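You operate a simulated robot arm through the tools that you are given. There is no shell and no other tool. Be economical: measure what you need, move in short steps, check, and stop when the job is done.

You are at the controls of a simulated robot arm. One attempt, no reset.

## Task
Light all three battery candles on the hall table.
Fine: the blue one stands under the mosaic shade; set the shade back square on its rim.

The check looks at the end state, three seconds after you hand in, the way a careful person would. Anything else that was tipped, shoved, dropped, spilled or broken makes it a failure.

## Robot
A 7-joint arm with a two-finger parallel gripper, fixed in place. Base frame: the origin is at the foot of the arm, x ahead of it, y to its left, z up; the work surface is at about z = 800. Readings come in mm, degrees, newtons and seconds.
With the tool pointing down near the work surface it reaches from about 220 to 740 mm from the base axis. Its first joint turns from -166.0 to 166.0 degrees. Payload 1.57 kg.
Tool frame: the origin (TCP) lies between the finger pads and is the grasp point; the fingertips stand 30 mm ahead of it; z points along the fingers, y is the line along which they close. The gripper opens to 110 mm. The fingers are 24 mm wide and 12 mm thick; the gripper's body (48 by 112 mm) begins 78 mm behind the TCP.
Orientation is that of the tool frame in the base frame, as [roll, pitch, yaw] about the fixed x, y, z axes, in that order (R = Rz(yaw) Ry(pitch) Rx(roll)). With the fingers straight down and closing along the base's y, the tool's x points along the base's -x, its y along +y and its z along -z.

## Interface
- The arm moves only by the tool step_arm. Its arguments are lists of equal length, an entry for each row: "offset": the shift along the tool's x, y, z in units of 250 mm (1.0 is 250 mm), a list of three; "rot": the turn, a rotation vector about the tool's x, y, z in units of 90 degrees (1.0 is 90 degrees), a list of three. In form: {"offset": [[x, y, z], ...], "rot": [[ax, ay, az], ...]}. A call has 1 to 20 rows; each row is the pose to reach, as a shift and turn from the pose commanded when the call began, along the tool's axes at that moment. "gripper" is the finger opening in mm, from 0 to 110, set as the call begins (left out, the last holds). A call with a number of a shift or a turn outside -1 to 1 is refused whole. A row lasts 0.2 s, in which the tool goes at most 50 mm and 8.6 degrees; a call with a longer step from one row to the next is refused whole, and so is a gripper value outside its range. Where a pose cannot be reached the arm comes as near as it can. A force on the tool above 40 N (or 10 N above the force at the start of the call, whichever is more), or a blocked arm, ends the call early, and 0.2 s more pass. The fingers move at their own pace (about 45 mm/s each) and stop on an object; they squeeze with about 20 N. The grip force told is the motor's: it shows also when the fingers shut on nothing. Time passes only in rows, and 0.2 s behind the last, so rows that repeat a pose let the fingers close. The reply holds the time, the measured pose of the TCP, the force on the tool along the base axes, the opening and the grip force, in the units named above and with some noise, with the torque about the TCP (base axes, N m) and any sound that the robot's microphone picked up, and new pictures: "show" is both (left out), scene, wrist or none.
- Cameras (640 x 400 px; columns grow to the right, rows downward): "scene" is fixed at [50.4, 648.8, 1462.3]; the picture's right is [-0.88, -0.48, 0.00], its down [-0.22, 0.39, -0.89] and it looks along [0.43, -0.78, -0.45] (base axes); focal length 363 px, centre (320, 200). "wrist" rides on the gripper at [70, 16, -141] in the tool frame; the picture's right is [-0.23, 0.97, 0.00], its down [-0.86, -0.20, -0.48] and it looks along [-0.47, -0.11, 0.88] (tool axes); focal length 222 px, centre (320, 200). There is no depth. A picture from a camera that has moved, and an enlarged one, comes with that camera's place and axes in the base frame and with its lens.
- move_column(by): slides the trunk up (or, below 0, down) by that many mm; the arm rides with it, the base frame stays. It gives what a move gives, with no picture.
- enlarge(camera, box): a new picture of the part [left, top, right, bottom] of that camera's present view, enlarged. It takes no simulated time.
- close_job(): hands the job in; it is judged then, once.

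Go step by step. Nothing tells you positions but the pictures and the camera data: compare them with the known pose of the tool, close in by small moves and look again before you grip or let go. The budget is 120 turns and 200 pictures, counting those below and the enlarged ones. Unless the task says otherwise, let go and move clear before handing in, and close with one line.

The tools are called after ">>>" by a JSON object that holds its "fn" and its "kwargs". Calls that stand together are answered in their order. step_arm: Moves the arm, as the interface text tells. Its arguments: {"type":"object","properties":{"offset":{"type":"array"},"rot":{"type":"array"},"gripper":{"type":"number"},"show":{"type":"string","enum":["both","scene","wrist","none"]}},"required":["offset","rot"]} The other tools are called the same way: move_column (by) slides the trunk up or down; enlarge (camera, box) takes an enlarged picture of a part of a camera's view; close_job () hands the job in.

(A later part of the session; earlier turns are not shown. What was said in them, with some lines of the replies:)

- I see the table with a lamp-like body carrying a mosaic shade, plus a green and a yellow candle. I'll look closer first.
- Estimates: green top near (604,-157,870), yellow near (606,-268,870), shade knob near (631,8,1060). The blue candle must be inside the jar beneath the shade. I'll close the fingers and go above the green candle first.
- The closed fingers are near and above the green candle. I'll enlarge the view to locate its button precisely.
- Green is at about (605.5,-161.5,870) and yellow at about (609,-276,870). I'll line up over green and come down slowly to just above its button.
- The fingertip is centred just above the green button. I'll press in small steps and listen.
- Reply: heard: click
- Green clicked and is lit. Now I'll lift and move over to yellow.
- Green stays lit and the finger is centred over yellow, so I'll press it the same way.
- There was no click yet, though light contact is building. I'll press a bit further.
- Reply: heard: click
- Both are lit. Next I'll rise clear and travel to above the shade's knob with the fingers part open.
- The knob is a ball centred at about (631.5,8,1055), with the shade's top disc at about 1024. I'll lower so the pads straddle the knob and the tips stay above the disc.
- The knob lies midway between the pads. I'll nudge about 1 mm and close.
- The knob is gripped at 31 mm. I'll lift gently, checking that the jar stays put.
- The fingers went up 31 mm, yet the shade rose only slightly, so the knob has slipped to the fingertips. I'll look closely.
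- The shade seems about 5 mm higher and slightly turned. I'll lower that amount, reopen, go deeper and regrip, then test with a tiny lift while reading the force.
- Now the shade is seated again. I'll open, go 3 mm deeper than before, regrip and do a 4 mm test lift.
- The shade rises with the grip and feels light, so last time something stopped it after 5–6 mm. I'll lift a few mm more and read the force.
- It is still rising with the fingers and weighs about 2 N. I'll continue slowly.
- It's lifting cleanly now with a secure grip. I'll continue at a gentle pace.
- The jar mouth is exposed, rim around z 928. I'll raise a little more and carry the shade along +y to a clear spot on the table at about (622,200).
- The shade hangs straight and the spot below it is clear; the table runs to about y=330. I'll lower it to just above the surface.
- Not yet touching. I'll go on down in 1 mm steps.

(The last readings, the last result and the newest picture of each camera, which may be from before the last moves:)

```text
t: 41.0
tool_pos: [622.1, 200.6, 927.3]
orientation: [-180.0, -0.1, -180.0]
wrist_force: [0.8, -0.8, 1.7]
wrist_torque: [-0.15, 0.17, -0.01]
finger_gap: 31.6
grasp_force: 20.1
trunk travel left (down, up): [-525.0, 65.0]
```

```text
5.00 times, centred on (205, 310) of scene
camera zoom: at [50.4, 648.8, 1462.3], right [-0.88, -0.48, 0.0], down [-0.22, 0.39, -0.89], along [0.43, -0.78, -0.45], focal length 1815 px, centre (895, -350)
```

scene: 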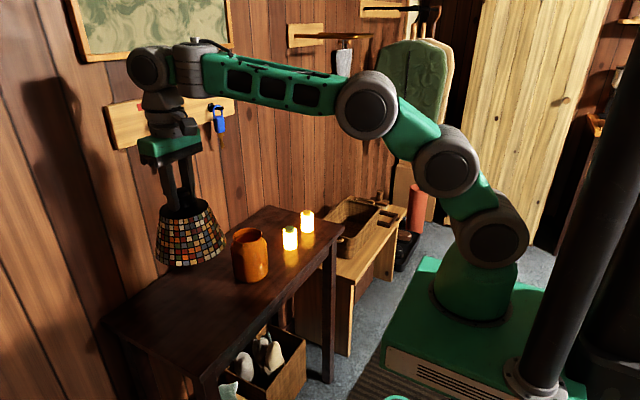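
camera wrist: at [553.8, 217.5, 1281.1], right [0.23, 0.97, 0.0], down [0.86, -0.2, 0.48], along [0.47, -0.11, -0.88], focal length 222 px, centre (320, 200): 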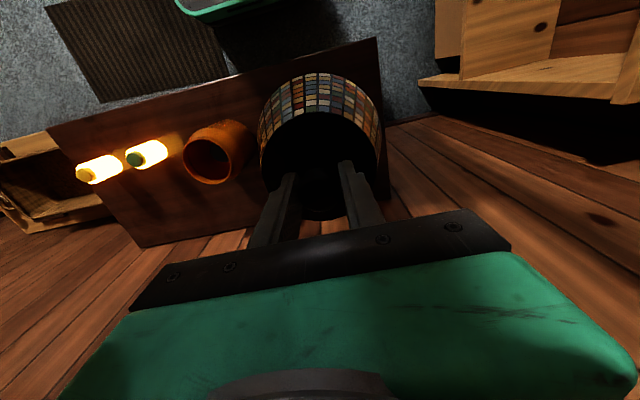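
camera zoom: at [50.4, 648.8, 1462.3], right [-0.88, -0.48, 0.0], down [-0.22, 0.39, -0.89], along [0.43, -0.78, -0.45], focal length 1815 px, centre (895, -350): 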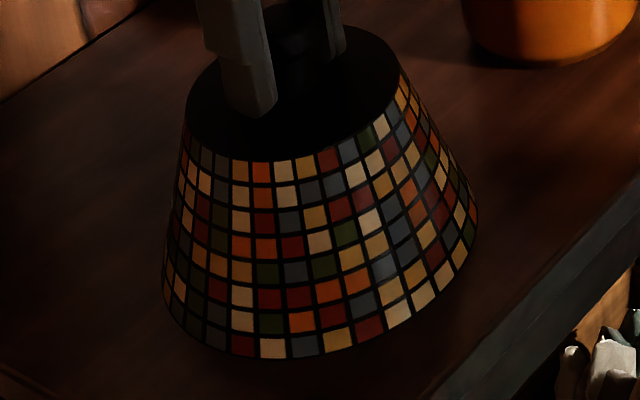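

The shade touches the table at TCP z≈927. I'll release and rise straight up.

>>> {"fn": "step_arm", "kwargs": {"offset": [[0, 0, 0], [0, 0, 0], [0, 0, 0], [0, 0, -0.05], [0, 0, -0.15], [0, 0, -0.3], [0, 0, -0.45], [0, 0, -0.6], [0, 0, -0.6]], "rot": [[0, 0, 0], [0, 0, 0], [0, 0, 0], [0, 0, 0], [0, 0, 0], [0, 0, 0], [0, 0, 0], [0, 0, 0], [0, 0, 0]], "gripper": 60}}

>>> {"fn": "enlarge", "kwargs": {"camera": "wrist", "box": [100, 60, 260, 200]}}

>>> {"fn": "enlarge", "kwargs": {"camera": "scene", "box": [140, 200, 300, 340]}}

```text
t: 43.0
tool_pos: [622.0, 201.8, 1076.3]
orientation: [-180.0, 0.0, 180.0]
wrist_force: [0.1, -0.8, -0.3]
wrist_torque: [-0.01, 0.01, 0.04]
finger_gap: 60.2
grasp_force: 0.1
trunk travel left (down, up): [-525.0, 65.0]
camera wrist: at [552.8, 218.1, 1218.8], right [0.23, 0.97, 0.0], down [0.86, -0.2, 0.48], along [0.47, -0.11, -0.88], focal length 222 px, centre (320, 200)
```

scene: 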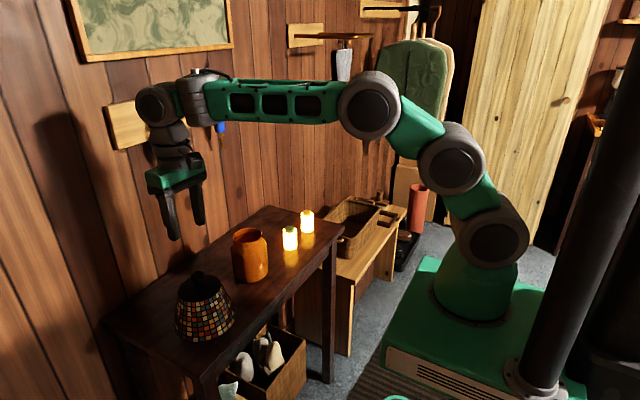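
wrist: 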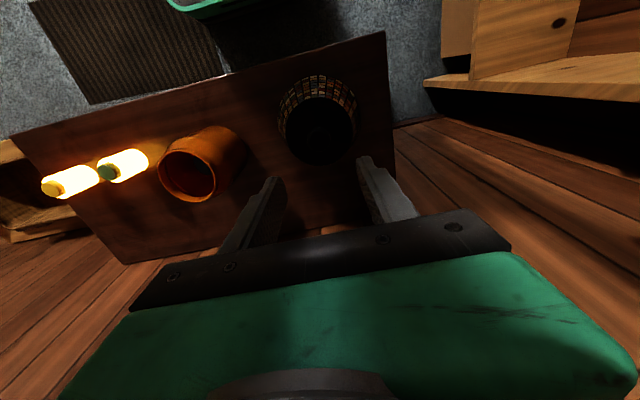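

```text
2.86 times, centred on (180, 130) of wrist
camera zoom: at [552.8, 218.1, 1218.8], right [0.23, 0.97, 0.0], down [0.86, -0.2, 0.48], along [0.47, -0.11, -0.88], focal length 635 px, centre (720, 400)
```

zoom: 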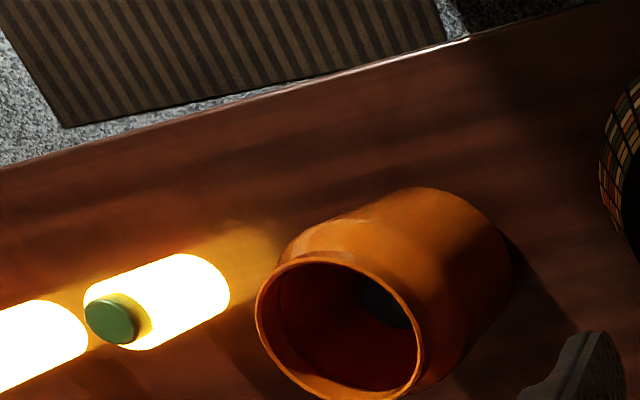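

```text
2.86 times, centred on (220, 270) of scene
camera zoom: at [50.4, 648.8, 1462.3], right [-0.88, -0.48, 0.0], down [-0.22, 0.39, -0.89], along [0.43, -0.78, -0.45], focal length 1037 px, centre (606, 0)
```

zoom: 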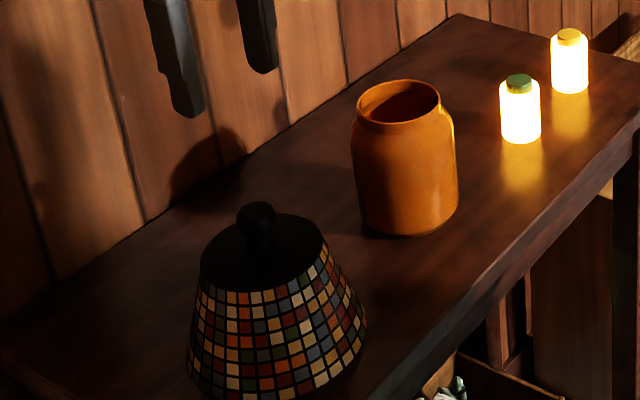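

The shade stands flat. I'll move above the jar mouth with the fingers closed to look in.

>>> {"fn": "step_arm", "kwargs": {"offset": [[0, -0.1, 0], [-0.01, -0.25, 0], [-0.02, -0.4, 0], [-0.03, -0.55, 0], [-0.036, -0.7, 0], [-0.036, -0.776, 0], [-0.036, -0.776, 0]], "rot": [[0, 0, 0], [0, 0, 0], [0, 0, 0], [0, 0, 0], [0, 0, 0], [0, 0, 0], [0, 0, 0]], "gripper": 0, "show": "wrist"}}

>>> {"fn": "enlarge", "kwargs": {"camera": "wrist", "box": [240, 70, 400, 200]}}

>>> {"fn": "enlarge", "kwargs": {"camera": "scene", "box": [210, 210, 290, 290]}}

```text
t: 44.6
tool_pos: [630.1, 5.2, 1078.0]
orientation: [-180.0, -0.1, -179.9]
wrist_force: [-0.3, -0.6, -0.3]
wrist_torque: [-0.04, -0.02, 0.02]
finger_gap: 0.1
grasp_force: 20.1
trunk travel left (down, up): [-525.0, 65.0]
camera wrist: at [561.0, 22.2, 1219.3], right [0.23, 0.97, 0.0], down [0.86, -0.2, 0.48], along [0.47, -0.11, -0.88], focal length 222 px, centre (320, 200)
```

wrist: 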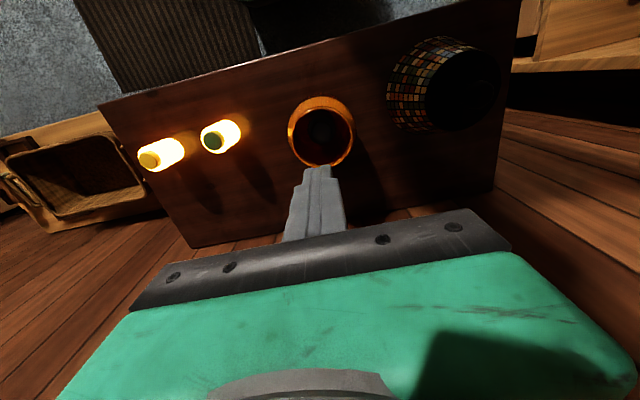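

```text
3.08 times, centred on (320, 135) of wrist
camera zoom: at [561.0, 22.2, 1219.3], right [0.23, 0.97, 0.0], down [0.86, -0.2, 0.48], along [0.47, -0.11, -0.88], focal length 684 px, centre (320, 400)
```

zoom: 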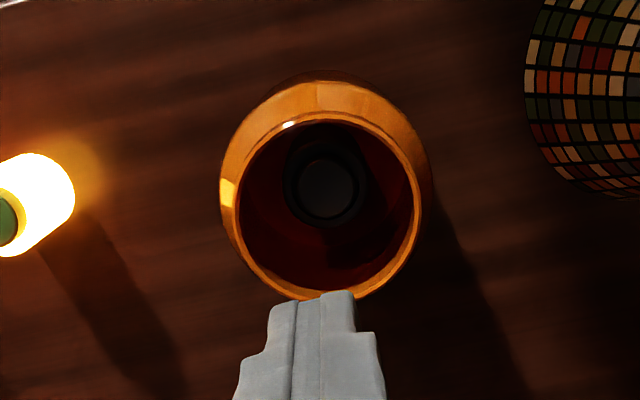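

```text
5.00 times, centred on (250, 250) of scene
camera zoom: at [50.4, 648.8, 1462.3], right [-0.88, -0.48, 0.0], down [-0.22, 0.39, -0.89], along [0.43, -0.78, -0.45], focal length 1815 px, centre (670, -50)
```

zoom: 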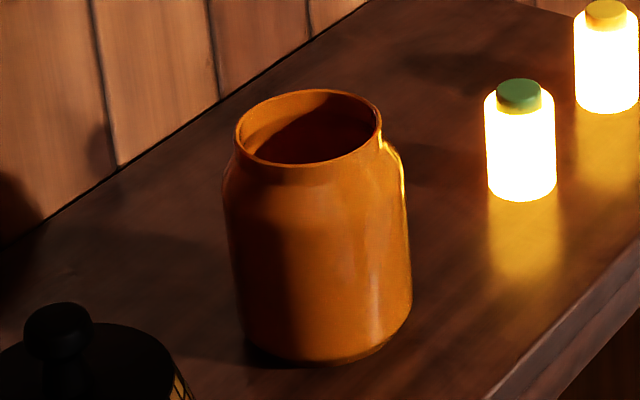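

The blue candle stands inside, button centred at about (630.7,8.8). I'll descend into the mouth, stopping about 15 mm above the button.

>>> {"fn": "step_arm", "kwargs": {"offset": [[0, 0.006, 0.1], [0, 0.006, 0.22], [0, 0.006, 0.34], [0, 0.006, 0.42], [0, 0.006, 0.42]], "rot": [[0, 0, 0], [0, 0, 0], [0, 0, 0], [0, 0, 0], [0, 0, 0]], "show": "none"}}

>>> {"fn": "enlarge", "kwargs": {"camera": "wrist", "box": [240, 70, 400, 200]}}

>>> {"fn": "enlarge", "kwargs": {"camera": "scene", "box": [210, 190, 290, 290]}}

```text
t: 45.8
tool_pos: [629.7, 8.1, 971.1]
orientation: [179.9, 0.0, 179.9]
wrist_force: [0.5, 0.4, -0.1]
wrist_torque: [-0.02, 0.0, -0.01]
finger_gap: 0.1
grasp_force: 19.8
trunk travel left (down, up): [-525.0, 65.0]
```

```text
3.08 times, centred on (320, 135) of wrist
camera zoom: at [560.5, 25.1, 1112.6], right [0.23, 0.97, 0.0], down [0.86, -0.2, 0.48], along [0.47, -0.11, -0.88], focal length 684 px, centre (320, 400)
```

zoom: 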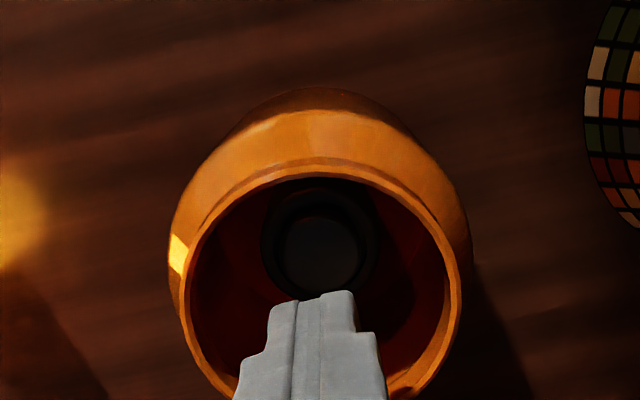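

```text
4.00 times, centred on (250, 240) of scene
camera zoom: at [50.4, 648.8, 1462.3], right [-0.88, -0.48, 0.0], down [-0.22, 0.39, -0.89], along [0.43, -0.78, -0.45], focal length 1452 px, centre (600, 40)
```

zoom: 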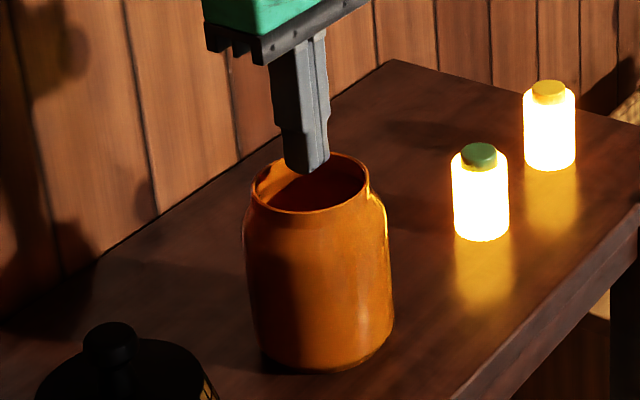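

Aligned. I'll go down inside to just above the button.

>>> {"fn": "step_arm", "kwargs": {"offset": [[-0.004, 0.002, 0.06], [-0.004, 0.002, 0.12], [-0.004, 0.002, 0.18], [-0.004, 0.002, 0.23], [-0.004, 0.002, 0.25], [-0.004, 0.002, 0.25]], "rot": [[0, 0, 0], [0, 0, 0], [0, 0, 0], [0, 0, 0], [0, 0, 0], [0, 0, 0]], "show": "none"}}

>>> {"fn": "enlarge", "kwargs": {"camera": "wrist", "box": [240, 70, 400, 200]}}

```text
t: 47.2
tool_pos: [631.5, 9.1, 909.9]
orientation: [-180.0, 0.1, -180.0]
wrist_force: [-0.2, -0.2, -0.1]
wrist_torque: [0.01, 0.02, 0.01]
finger_gap: 0.0
grasp_force: 19.8
trunk travel left (down, up): [-525.0, 65.0]
```

```text
3.08 times, centred on (320, 135) of wrist
camera zoom: at [562.4, 25.7, 1050.2], right [0.23, 0.97, 0.0], down [0.86, -0.2, 0.48], along [0.47, -0.11, -0.88], focal length 684 px, centre (320, 400)
```

zoom: 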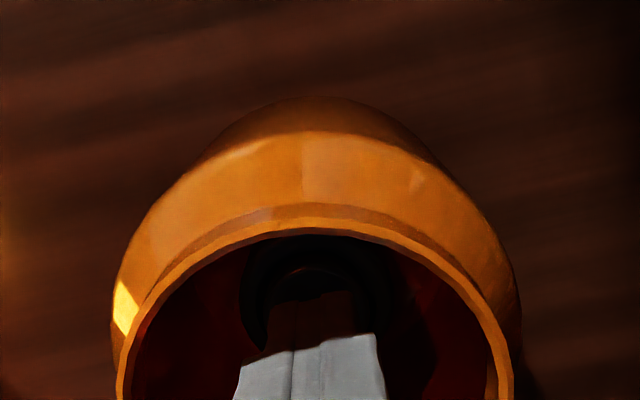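

Well centred. I'll press slowly, listening for one click.

>>> {"fn": "step_arm", "kwargs": {"offset": [[0, 0, 0.008], [0, 0, 0.016], [0, 0, 0.024], [0, 0, 0.032], [0, 0, 0.038], [0, 0, 0.044]], "rot": [[0, 0, 0], [0, 0, 0], [0, 0, 0], [0, 0, 0], [0, 0, 0], [0, 0, 0]], "show": "none"}}

```text
t: 48.6
tool_pos: [632.0, 9.0, 901.2]
orientation: [180.0, 0.3, -179.9]
wrist_force: [-2.0, 1.6, 19.8]
wrist_torque: [0.06, 0.22, 0.0]
finger_gap: 0.0
grasp_force: 20.1
trunk travel left (down, up): [-525.0, 65.0]
heard: click
```

A click was heard. I'll back off straight up and look in.

>>> {"fn": "step_arm", "kwargs": {"offset": [[0, 0, -0.01], [0, 0, -0.06], [0, 0, -0.14], [0, 0, -0.24], [0, 0, -0.4], [0, 0, -0.55], [0, 0, -0.68], [0, 0, -0.68]], "rot": [[0, 0, 0], [0, 0, 0], [0, 0, 0], [0, 0, 0], [0, 0, 0], [0, 0, 0], [0, 0, 0], [0, 0, 0]]}}

>>> {"fn": "enlarge", "kwargs": {"camera": "wrist", "box": [240, 70, 400, 200]}}

```text
t: 50.4
tool_pos: [630.4, 9.9, 1068.7]
orientation: [-180.0, 0.0, -179.9]
wrist_force: [0.1, -0.5, 0.3]
wrist_torque: [-0.01, 0.05, -0.03]
finger_gap: 0.2
grasp_force: 19.6
trunk travel left (down, up): [-525.0, 65.0]
camera wrist: at [561.6, 26.0, 1211.3], right [0.23, 0.97, 0.0], down [0.86, -0.2, 0.48], along [0.47, -0.11, -0.88], focal length 222 px, centre (320, 200)
```

scene: 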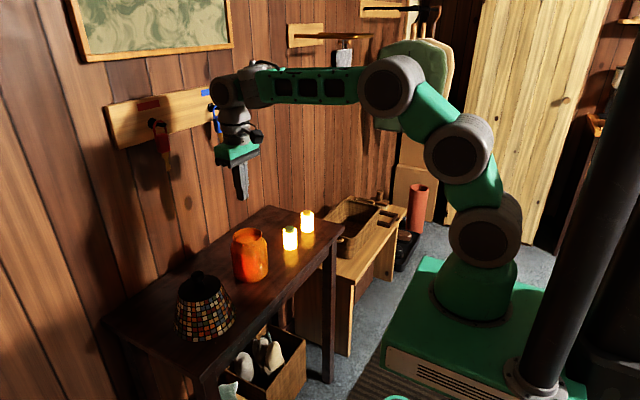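
wrist: 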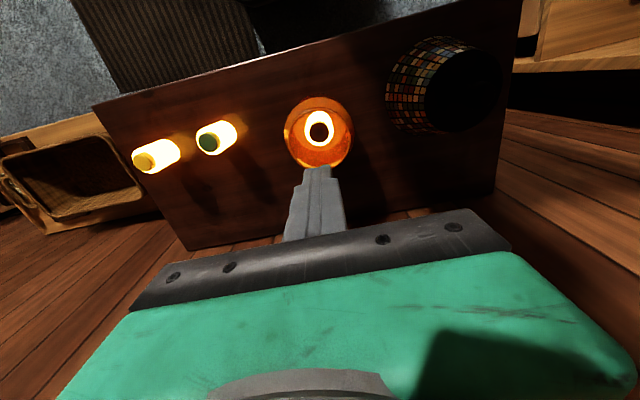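

```text
3.08 times, centred on (320, 135) of wrist
camera zoom: at [561.6, 26.0, 1211.3], right [0.23, 0.97, 0.0], down [0.86, -0.2, 0.48], along [0.47, -0.11, -0.88], focal length 684 px, centre (320, 400)
```

zoom: 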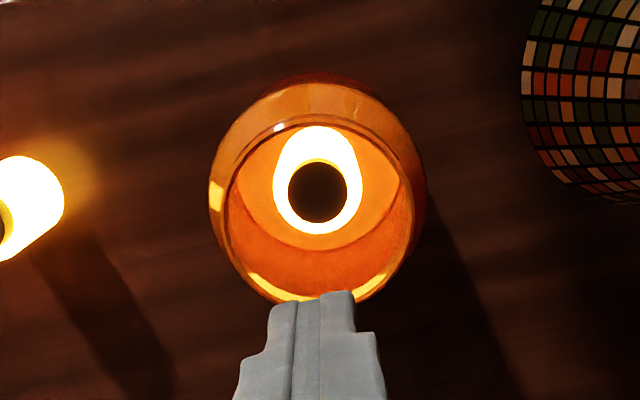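

All three are lit. Now I'll return above the shade with open fingers and lower to the same grip pose as when I released it.

>>> {"fn": "step_arm", "kwargs": {"offset": [[0, 0.1, 0], [0.01, 0.25, 0], [0.02, 0.4, 0], [0.03, 0.55, 0], [0.04, 0.7, 0], [0.04, 0.768, 0], [0.04, 0.768, 0.1], [0.04, 0.768, 0.22], [0.04, 0.768, 0.3], [0.04, 0.768, 0.3]], "rot": [[0, 0, 0], [0, 0, 0], [0, 0, 0], [0, 0, 0], [0, 0, 0], [0, 0, 0], [0, 0, 0], [0, 0, 0], [0, 0, 0], [0, 0, 0]], "gripper": 60, "show": "none"}}

>>> {"fn": "enlarge", "kwargs": {"camera": "wrist", "box": [230, 80, 410, 220]}}

>>> {"fn": "enlarge", "kwargs": {"camera": "scene", "box": [140, 210, 300, 350]}}

```text
t: 52.6
tool_pos: [623.7, 201.4, 992.4]
orientation: [180.0, 0.0, -179.9]
wrist_force: [-0.8, -1.0, -0.4]
wrist_torque: [0.01, -0.05, 0.0]
finger_gap: 60.2
grasp_force: 0.1
trunk travel left (down, up): [-525.0, 65.0]
```

```text
2.86 times, centred on (320, 150) of wrist
camera zoom: at [553.4, 217.8, 1134.2], right [0.23, 0.97, 0.0], down [0.86, -0.2, 0.48], along [0.47, -0.11, -0.88], focal length 635 px, centre (320, 343)
```

zoom: 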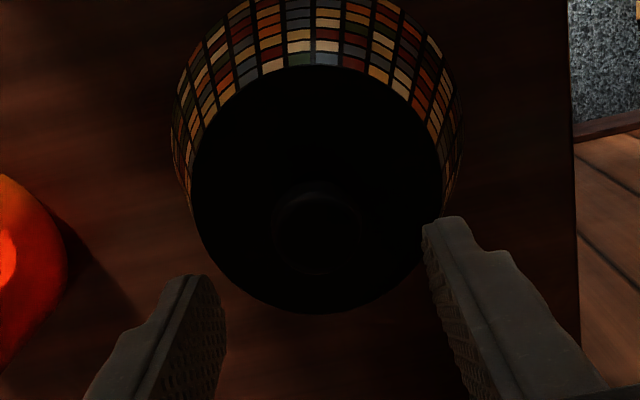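

```text
2.86 times, centred on (220, 280) of scene
camera zoom: at [50.4, 648.8, 1462.3], right [-0.88, -0.48, 0.0], down [-0.22, 0.39, -0.89], along [0.43, -0.78, -0.45], focal length 1037 px, centre (606, -29)
```

zoom: 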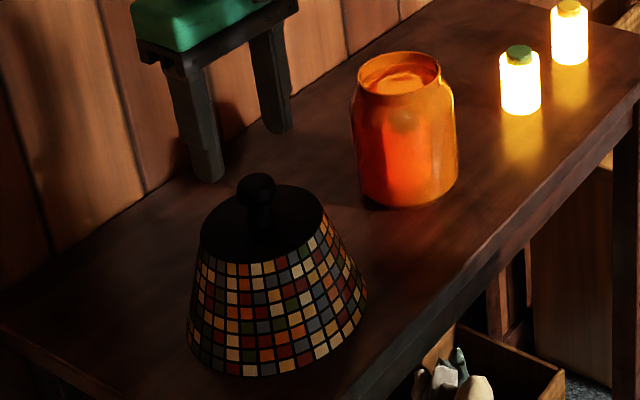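

>>> {"fn": "step_arm", "kwargs": {"offset": [[0, 0, 0.08], [0, 0, 0.16], [0, 0, 0.22], [0, 0, 0.25], [0, 0, 0.264], [0, 0, 0.264]], "rot": [[0, 0, 0], [0, 0, 0], [0, 0, 0], [0, 0, 0], [0, 0, 0], [0, 0, 0]], "show": "none"}}

>>> {"fn": "step_arm", "kwargs": {"offset": [[0, 0, 0], [0, 0, 0], [0, 0, 0], [0, 0, 0], [0, 0, 0], [0, 0, -0.004], [0, 0, -0.012], [0, 0, -0.02], [0, 0, -0.03], [0, 0, -0.04]], "rot": [[0, 0, 0], [0, 0, 0], [0, 0, 0], [0, 0, 0], [0, 0, 0], [0, 0, 0], [0, 0, 0], [0, 0, 0], [0, 0, 0], [0, 0, 0]], "gripper": 0, "show": "none"}}

>>> {"fn": "enlarge", "kwargs": {"camera": "scene", "box": [140, 210, 300, 350]}}

```text
t: 54.0
tool_pos: [621.0, 201.0, 927.5]
orientation: [180.0, 0.0, -180.0]
wrist_force: [-0.4, -0.5, -0.4]
wrist_torque: [-0.02, 0.01, -0.03]
finger_gap: 59.8
grasp_force: 0.1
trunk travel left (down, up): [-525.0, 65.0]
```

```text
t: 56.2
tool_pos: [621.8, 200.8, 938.0]
orientation: [-180.0, 0.0, 180.0]
wrist_force: [-0.1, -0.5, -2.4]
wrist_torque: [-0.05, 0.0, -0.03]
finger_gap: 31.7
grasp_force: 19.3
trunk travel left (down, up): [-525.0, 65.0]
```

```text
2.86 times, centred on (220, 280) of scene
camera zoom: at [50.4, 648.8, 1462.3], right [-0.88, -0.48, 0.0], down [-0.22, 0.39, -0.89], along [0.43, -0.78, -0.45], focal length 1037 px, centre (606, -29)
```

zoom: 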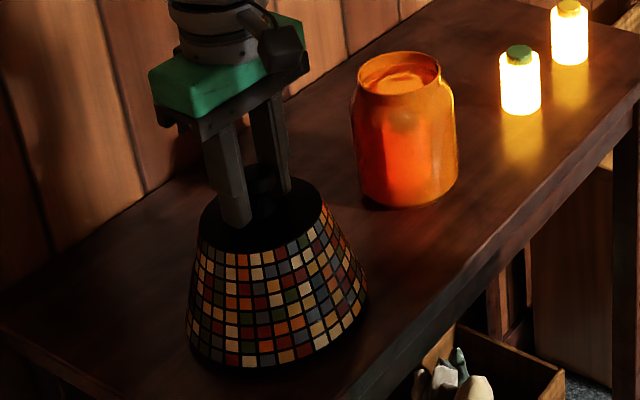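

The shade is held and hanging. I'll raise it smoothly.

>>> {"fn": "step_arm", "kwargs": {"offset": [[0, 0, -0.01], [0, 0, -0.03], [0, 0, -0.06], [0, 0, -0.1], [0, 0, -0.145], [0, 0, -0.19], [0, 0, -0.235], [0, 0, -0.28], [0, 0, -0.325], [0, 0, -0.37], [0, 0, -0.415], [0, 0, -0.46], [0, 0, -0.505], [0, 0, -0.55], [0, 0, -0.6], [0, 0, -0.65], [0, 0, -0.7], [0, 0, -0.75], [0, 0, -0.79], [0, 0, -0.808]], "rot": [[0, 0, 0], [0, 0, 0], [0, 0, 0], [0, 0, 0], [0, 0, 0], [0, 0, 0], [0, 0, 0], [0, 0, 0], [0, 0, 0], [0, 0, 0], [0, 0, 0], [0, 0, 0], [0, 0, 0], [0, 0, 0], [0, 0, 0], [0, 0, 0], [0, 0, 0], [0, 0, 0], [0, 0, 0], [0, 0, 0]], "show": "scene"}}

```text
t: 60.4
tool_pos: [622.2, 200.9, 1139.1]
orientation: [-180.0, 0.0, -179.9]
wrist_force: [-0.1, -0.4, -1.0]
wrist_torque: [0.01, -0.02, -0.02]
finger_gap: 31.3
grasp_force: 20.1
trunk travel left (down, up): [-525.0, 65.0]
```

scene: 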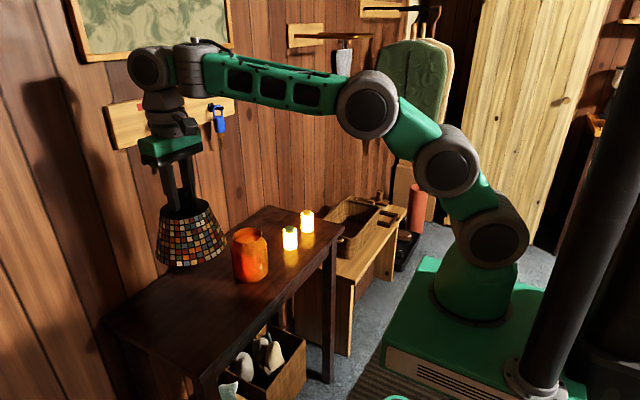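

Next I'll carry it back by the exact reverse shift, to over the jar.

>>> {"fn": "step_arm", "kwargs": {"offset": [[0, -0.02, 0], [0, -0.06, 0], [0, -0.11, 0], [0, -0.17, 0], [0, -0.23, 0], [-0.005, -0.29, 0], [-0.01, -0.35, 0], [-0.02, -0.41, 0], [-0.03, -0.47, 0], [-0.04, -0.53, 0], [-0.04, -0.59, 0], [-0.04, -0.65, 0], [-0.04, -0.7, 0], [-0.04, -0.74, 0], [-0.04, -0.765, 0], [-0.04, -0.77, 0], [-0.04, -0.77, 0.04], [-0.04, -0.77, 0.08], [-0.04, -0.77, 0.1], [-0.04, -0.77, 0.1]], "rot": [[0, 0, 0], [0, 0, 0], [0, 0, 0], [0, 0, 0], [0, 0, 0], [0, 0, 0], [0, 0, 0], [0, 0, 0], [0, 0, 0], [0, 0, 0], [0, 0, 0], [0, 0, 0], [0, 0, 0], [0, 0, 0], [0, 0, 0], [0, 0, 0], [0, 0, 0], [0, 0, 0], [0, 0, 0], [0, 0, 0]], "show": "wrist"}}

>>> {"fn": "enlarge", "kwargs": {"camera": "scene", "box": [200, 140, 300, 290]}}

```text
t: 64.6
tool_pos: [632.4, 8.7, 1114.5]
orientation: [179.9, -0.1, 180.0]
wrist_force: [-0.5, -0.1, -2.0]
wrist_torque: [-0.04, 0.01, 0.0]
finger_gap: 31.6
grasp_force: 20.0
trunk travel left (down, up): [-525.0, 65.0]
camera wrist: at [562.9, 24.8, 1255.6], right [0.23, 0.97, 0.0], down [0.86, -0.2, 0.48], along [0.47, -0.11, -0.88], focal length 222 px, centre (320, 200)
```

wrist: 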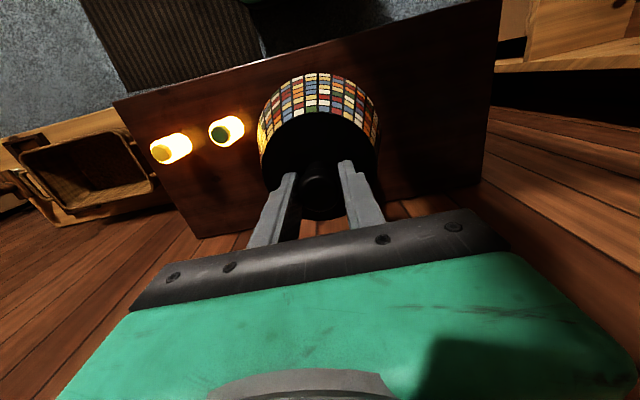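

```text
2.67 times, centred on (250, 215) of scene
camera zoom: at [50.4, 648.8, 1462.3], right [-0.88, -0.48, 0.0], down [-0.22, 0.39, -0.89], along [0.43, -0.78, -0.45], focal length 968 px, centre (507, 160)
```

zoom: 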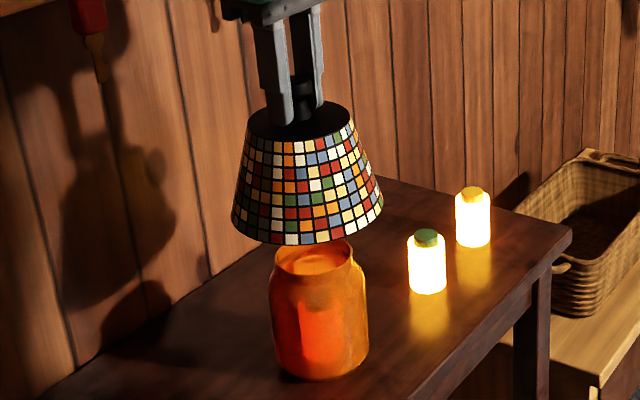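

The picture matches the one from the lift-off exactly. I'll lower gently to just above the rim.

>>> {"fn": "step_arm", "kwargs": {"offset": [[0, 0, 0.012], [0, 0, 0.024], [0, 0, 0.036], [0, 0, 0.048], [0, 0, 0.06], [0, 0, 0.072], [0, 0, 0.084], [0, 0, 0.096], [0, 0, 0.108], [0, 0, 0.12], [0, 0, 0.132], [0, 0, 0.144], [0, 0, 0.156], [0, 0, 0.168], [0, 0, 0.18], [0, 0, 0.192], [0, 0, 0.2], [0, 0, 0.2]], "rot": [[0, 0, 0], [0, 0, 0], [0, 0, 0], [0, 0, 0], [0, 0, 0], [0, 0, 0], [0, 0, 0], [0, 0, 0], [0, 0, 0], [0, 0, 0], [0, 0, 0], [0, 0, 0], [0, 0, 0], [0, 0, 0], [0, 0, 0], [0, 0, 0], [0, 0, 0], [0, 0, 0]], "show": "none"}}

>>> {"fn": "step_arm", "kwargs": {"offset": [[0, 0, 0.004], [0, 0, 0.008], [0, 0, 0.012], [0, 0, 0.016], [0, 0, 0.02], [0, 0, 0.024]], "rot": [[0, 0, 0], [0, 0, 0], [0, 0, 0], [0, 0, 0], [0, 0, 0], [0, 0, 0]], "show": "none"}}

>>> {"fn": "enlarge", "kwargs": {"camera": "scene", "box": [200, 160, 300, 290]}}

```text
t: 68.4
tool_pos: [631.3, 7.6, 1064.1]
orientation: [180.0, 0.0, -180.0]
wrist_force: [0.2, -0.9, -2.2]
wrist_torque: [0.02, 0.01, 0.0]
finger_gap: 31.6
grasp_force: 20.5
trunk travel left (down, up): [-525.0, 65.0]
```

```text
t: 69.8
tool_pos: [632.0, 7.8, 1057.5]
orientation: [-180.0, 0.0, 180.0]
wrist_force: [0.4, 0.0, -1.2]
wrist_torque: [-0.02, -0.01, 0.04]
finger_gap: 31.6
grasp_force: 19.8
trunk travel left (down, up): [-525.0, 65.0]
```

```text
3.08 times, centred on (250, 225) of scene
camera zoom: at [50.4, 648.8, 1462.3], right [-0.88, -0.48, 0.0], down [-0.22, 0.39, -0.89], along [0.43, -0.78, -0.45], focal length 1117 px, centre (535, 123)
```

zoom: 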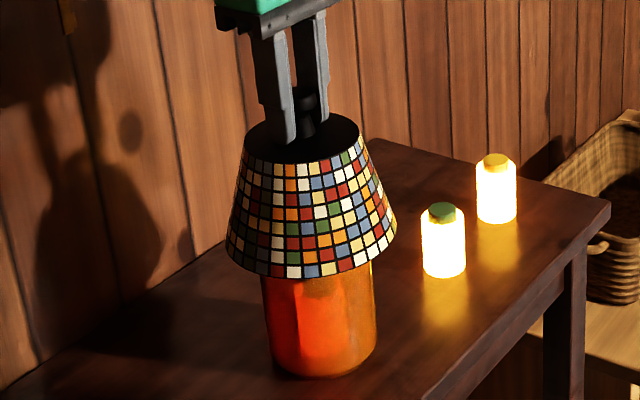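

Almost seated. I'll go down half a millimetre at a time to contact.

>>> {"fn": "step_arm", "kwargs": {"offset": [[0, 0, 0.003], [0, 0, 0.006], [0, 0, 0.008]], "rot": [[0, 0, 0], [0, 0, 0], [0, 0, 0]], "show": "none"}}

```text
t: 70.6
tool_pos: [632.7, 8.2, 1057.6]
orientation: [179.9, 0.3, -180.0]
wrist_force: [-0.8, -0.8, 8.1]
wrist_torque: [-0.12, 0.49, 0.01]
finger_gap: 31.4
grasp_force: 20.1
trunk travel left (down, up): [-525.0, 65.0]
```

It's seated. I'll ease off the push, release, and check before moving away.

>>> {"fn": "step_arm", "kwargs": {"offset": [[0, 0, -0.003], [0, 0, -0.004]], "rot": [[0, 0, 0], [0, 0, 0]], "show": "none"}}

>>> {"fn": "step_arm", "kwargs": {"offset": [[0, 0, 0], [0, 0, 0], [0, 0, 0], [0, 0, 0]], "rot": [[0, 0, 0], [0, 0, 0], [0, 0, 0], [0, 0, 0]], "gripper": 60, "show": "none"}}

>>> {"fn": "enlarge", "kwargs": {"camera": "scene", "box": [200, 160, 300, 290]}}

>>> {"fn": "enlarge", "kwargs": {"camera": "wrist", "box": [200, 60, 440, 220]}}

```text
t: 71.2
tool_pos: [631.9, 7.7, 1057.2]
orientation: [180.0, 0.2, 180.0]
wrist_force: [2.6, 0.2, 7.6]
wrist_torque: [-0.05, -0.33, -0.05]
finger_gap: 31.5
grasp_force: 19.8
trunk travel left (down, up): [-525.0, 65.0]
```

```text
t: 72.2
tool_pos: [631.6, 10.2, 1057.3]
orientation: [-180.0, -0.1, 180.0]
wrist_force: [-0.4, 0.0, -0.5]
wrist_torque: [-0.01, -0.05, -0.01]
finger_gap: 60.1
grasp_force: 0.0
trunk travel left (down, up): [-525.0, 65.0]
```

```text
3.08 times, centred on (250, 225) of scene
camera zoom: at [50.4, 648.8, 1462.3], right [-0.88, -0.48, 0.0], down [-0.22, 0.39, -0.89], along [0.43, -0.78, -0.45], focal length 1117 px, centre (535, 123)
```

zoom: 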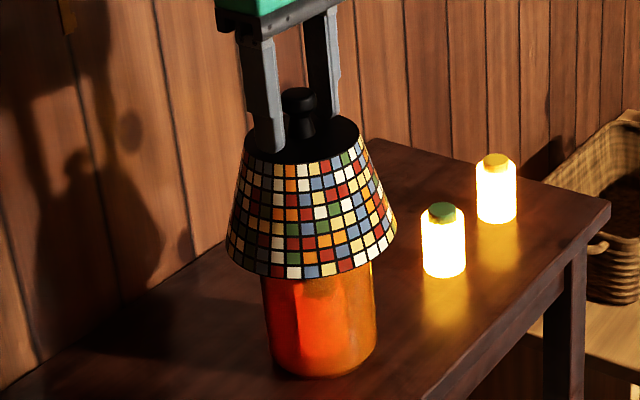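

```text
2.50 times, centred on (320, 140) of wrist
camera zoom: at [562.8, 24.7, 1198.6], right [0.23, 0.97, 0.0], down [0.86, -0.2, 0.48], along [0.47, -0.11, -0.88], focal length 555 px, centre (320, 350)
```

zoom: 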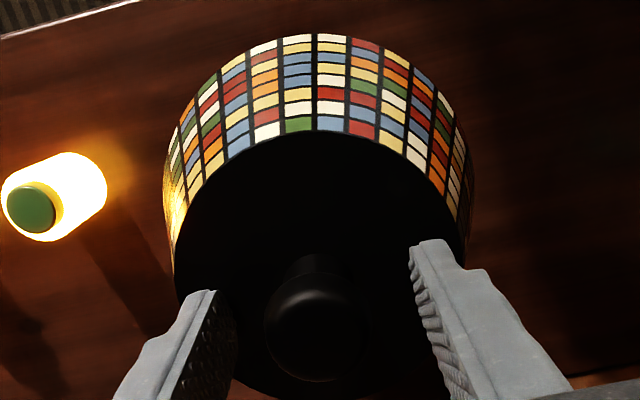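

The shade sits level and matches its original seated picture. I'll retreat straight up and take a final look.

>>> {"fn": "step_arm", "kwargs": {"offset": [[0, 0, -0.05], [0, 0, -0.15], [0, 0, -0.3], [0, 0, -0.45], [0, 0, -0.55], [0.1, 0, -0.55], [0.2, 0, -0.55], [0.2, 0, -0.55]], "rot": [[0, 0, 0], [0, 0, 0], [0, 0, 0], [0, 0, 0], [0, 0, 0], [0, 0, 0], [0, 0, 0], [0, 0, 0]]}}

>>> {"fn": "enlarge", "kwargs": {"camera": "scene", "box": [200, 170, 340, 300]}}

```text
t: 74.0
tool_pos: [581.7, 6.8, 1194.8]
orientation: [-180.0, 0.0, -179.9]
wrist_force: [-0.3, 0.2, -0.1]
wrist_torque: [0.01, 0.0, 0.0]
finger_gap: 59.9
grasp_force: 0.1
trunk travel left (down, up): [-525.0, 65.0]
camera wrist: at [512.9, 24.3, 1336.4], right [0.23, 0.97, 0.0], down [0.86, -0.2, 0.48], along [0.47, -0.11, -0.88], focal length 222 px, centre (320, 200)
```

scene: 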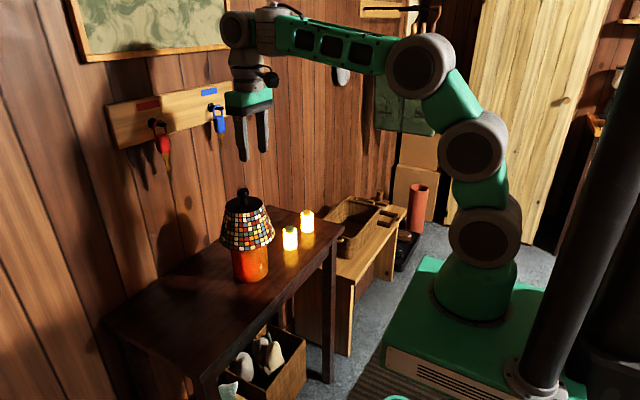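
wrist: 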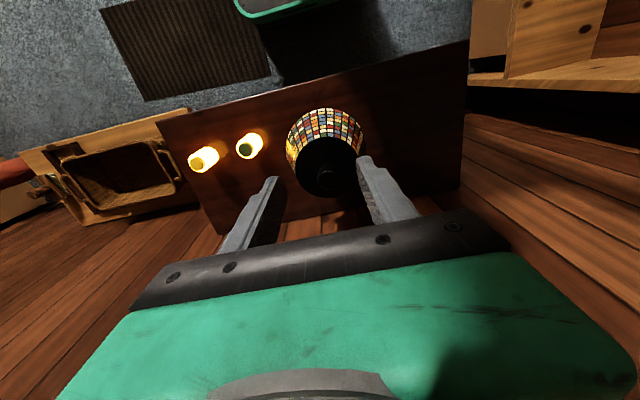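

```text
3.08 times, centred on (270, 235) of scene
camera zoom: at [50.4, 648.8, 1462.3], right [-0.88, -0.48, 0.0], down [-0.22, 0.39, -0.89], along [0.43, -0.78, -0.45], focal length 1117 px, centre (474, 92)
```

zoom: 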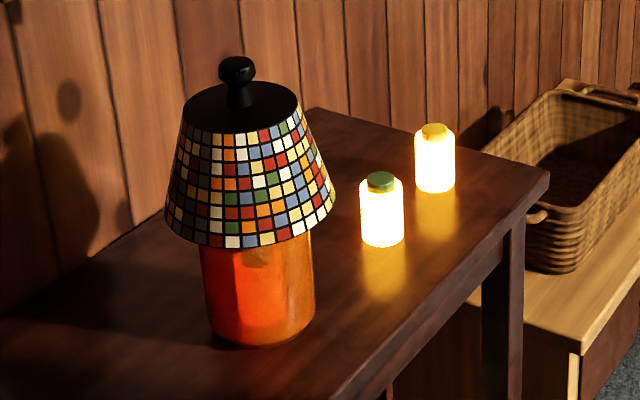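

All three candles glow, the shade sits exactly as it did at the start, and the arm is clear. Handing in.

>>> {"fn": "close_job", "kwargs": {}}

```text
The job is handed in.
```

All three candles are lit, the mosaic shade is back square on the jar's rim, and nothing else on the table was disturbed.
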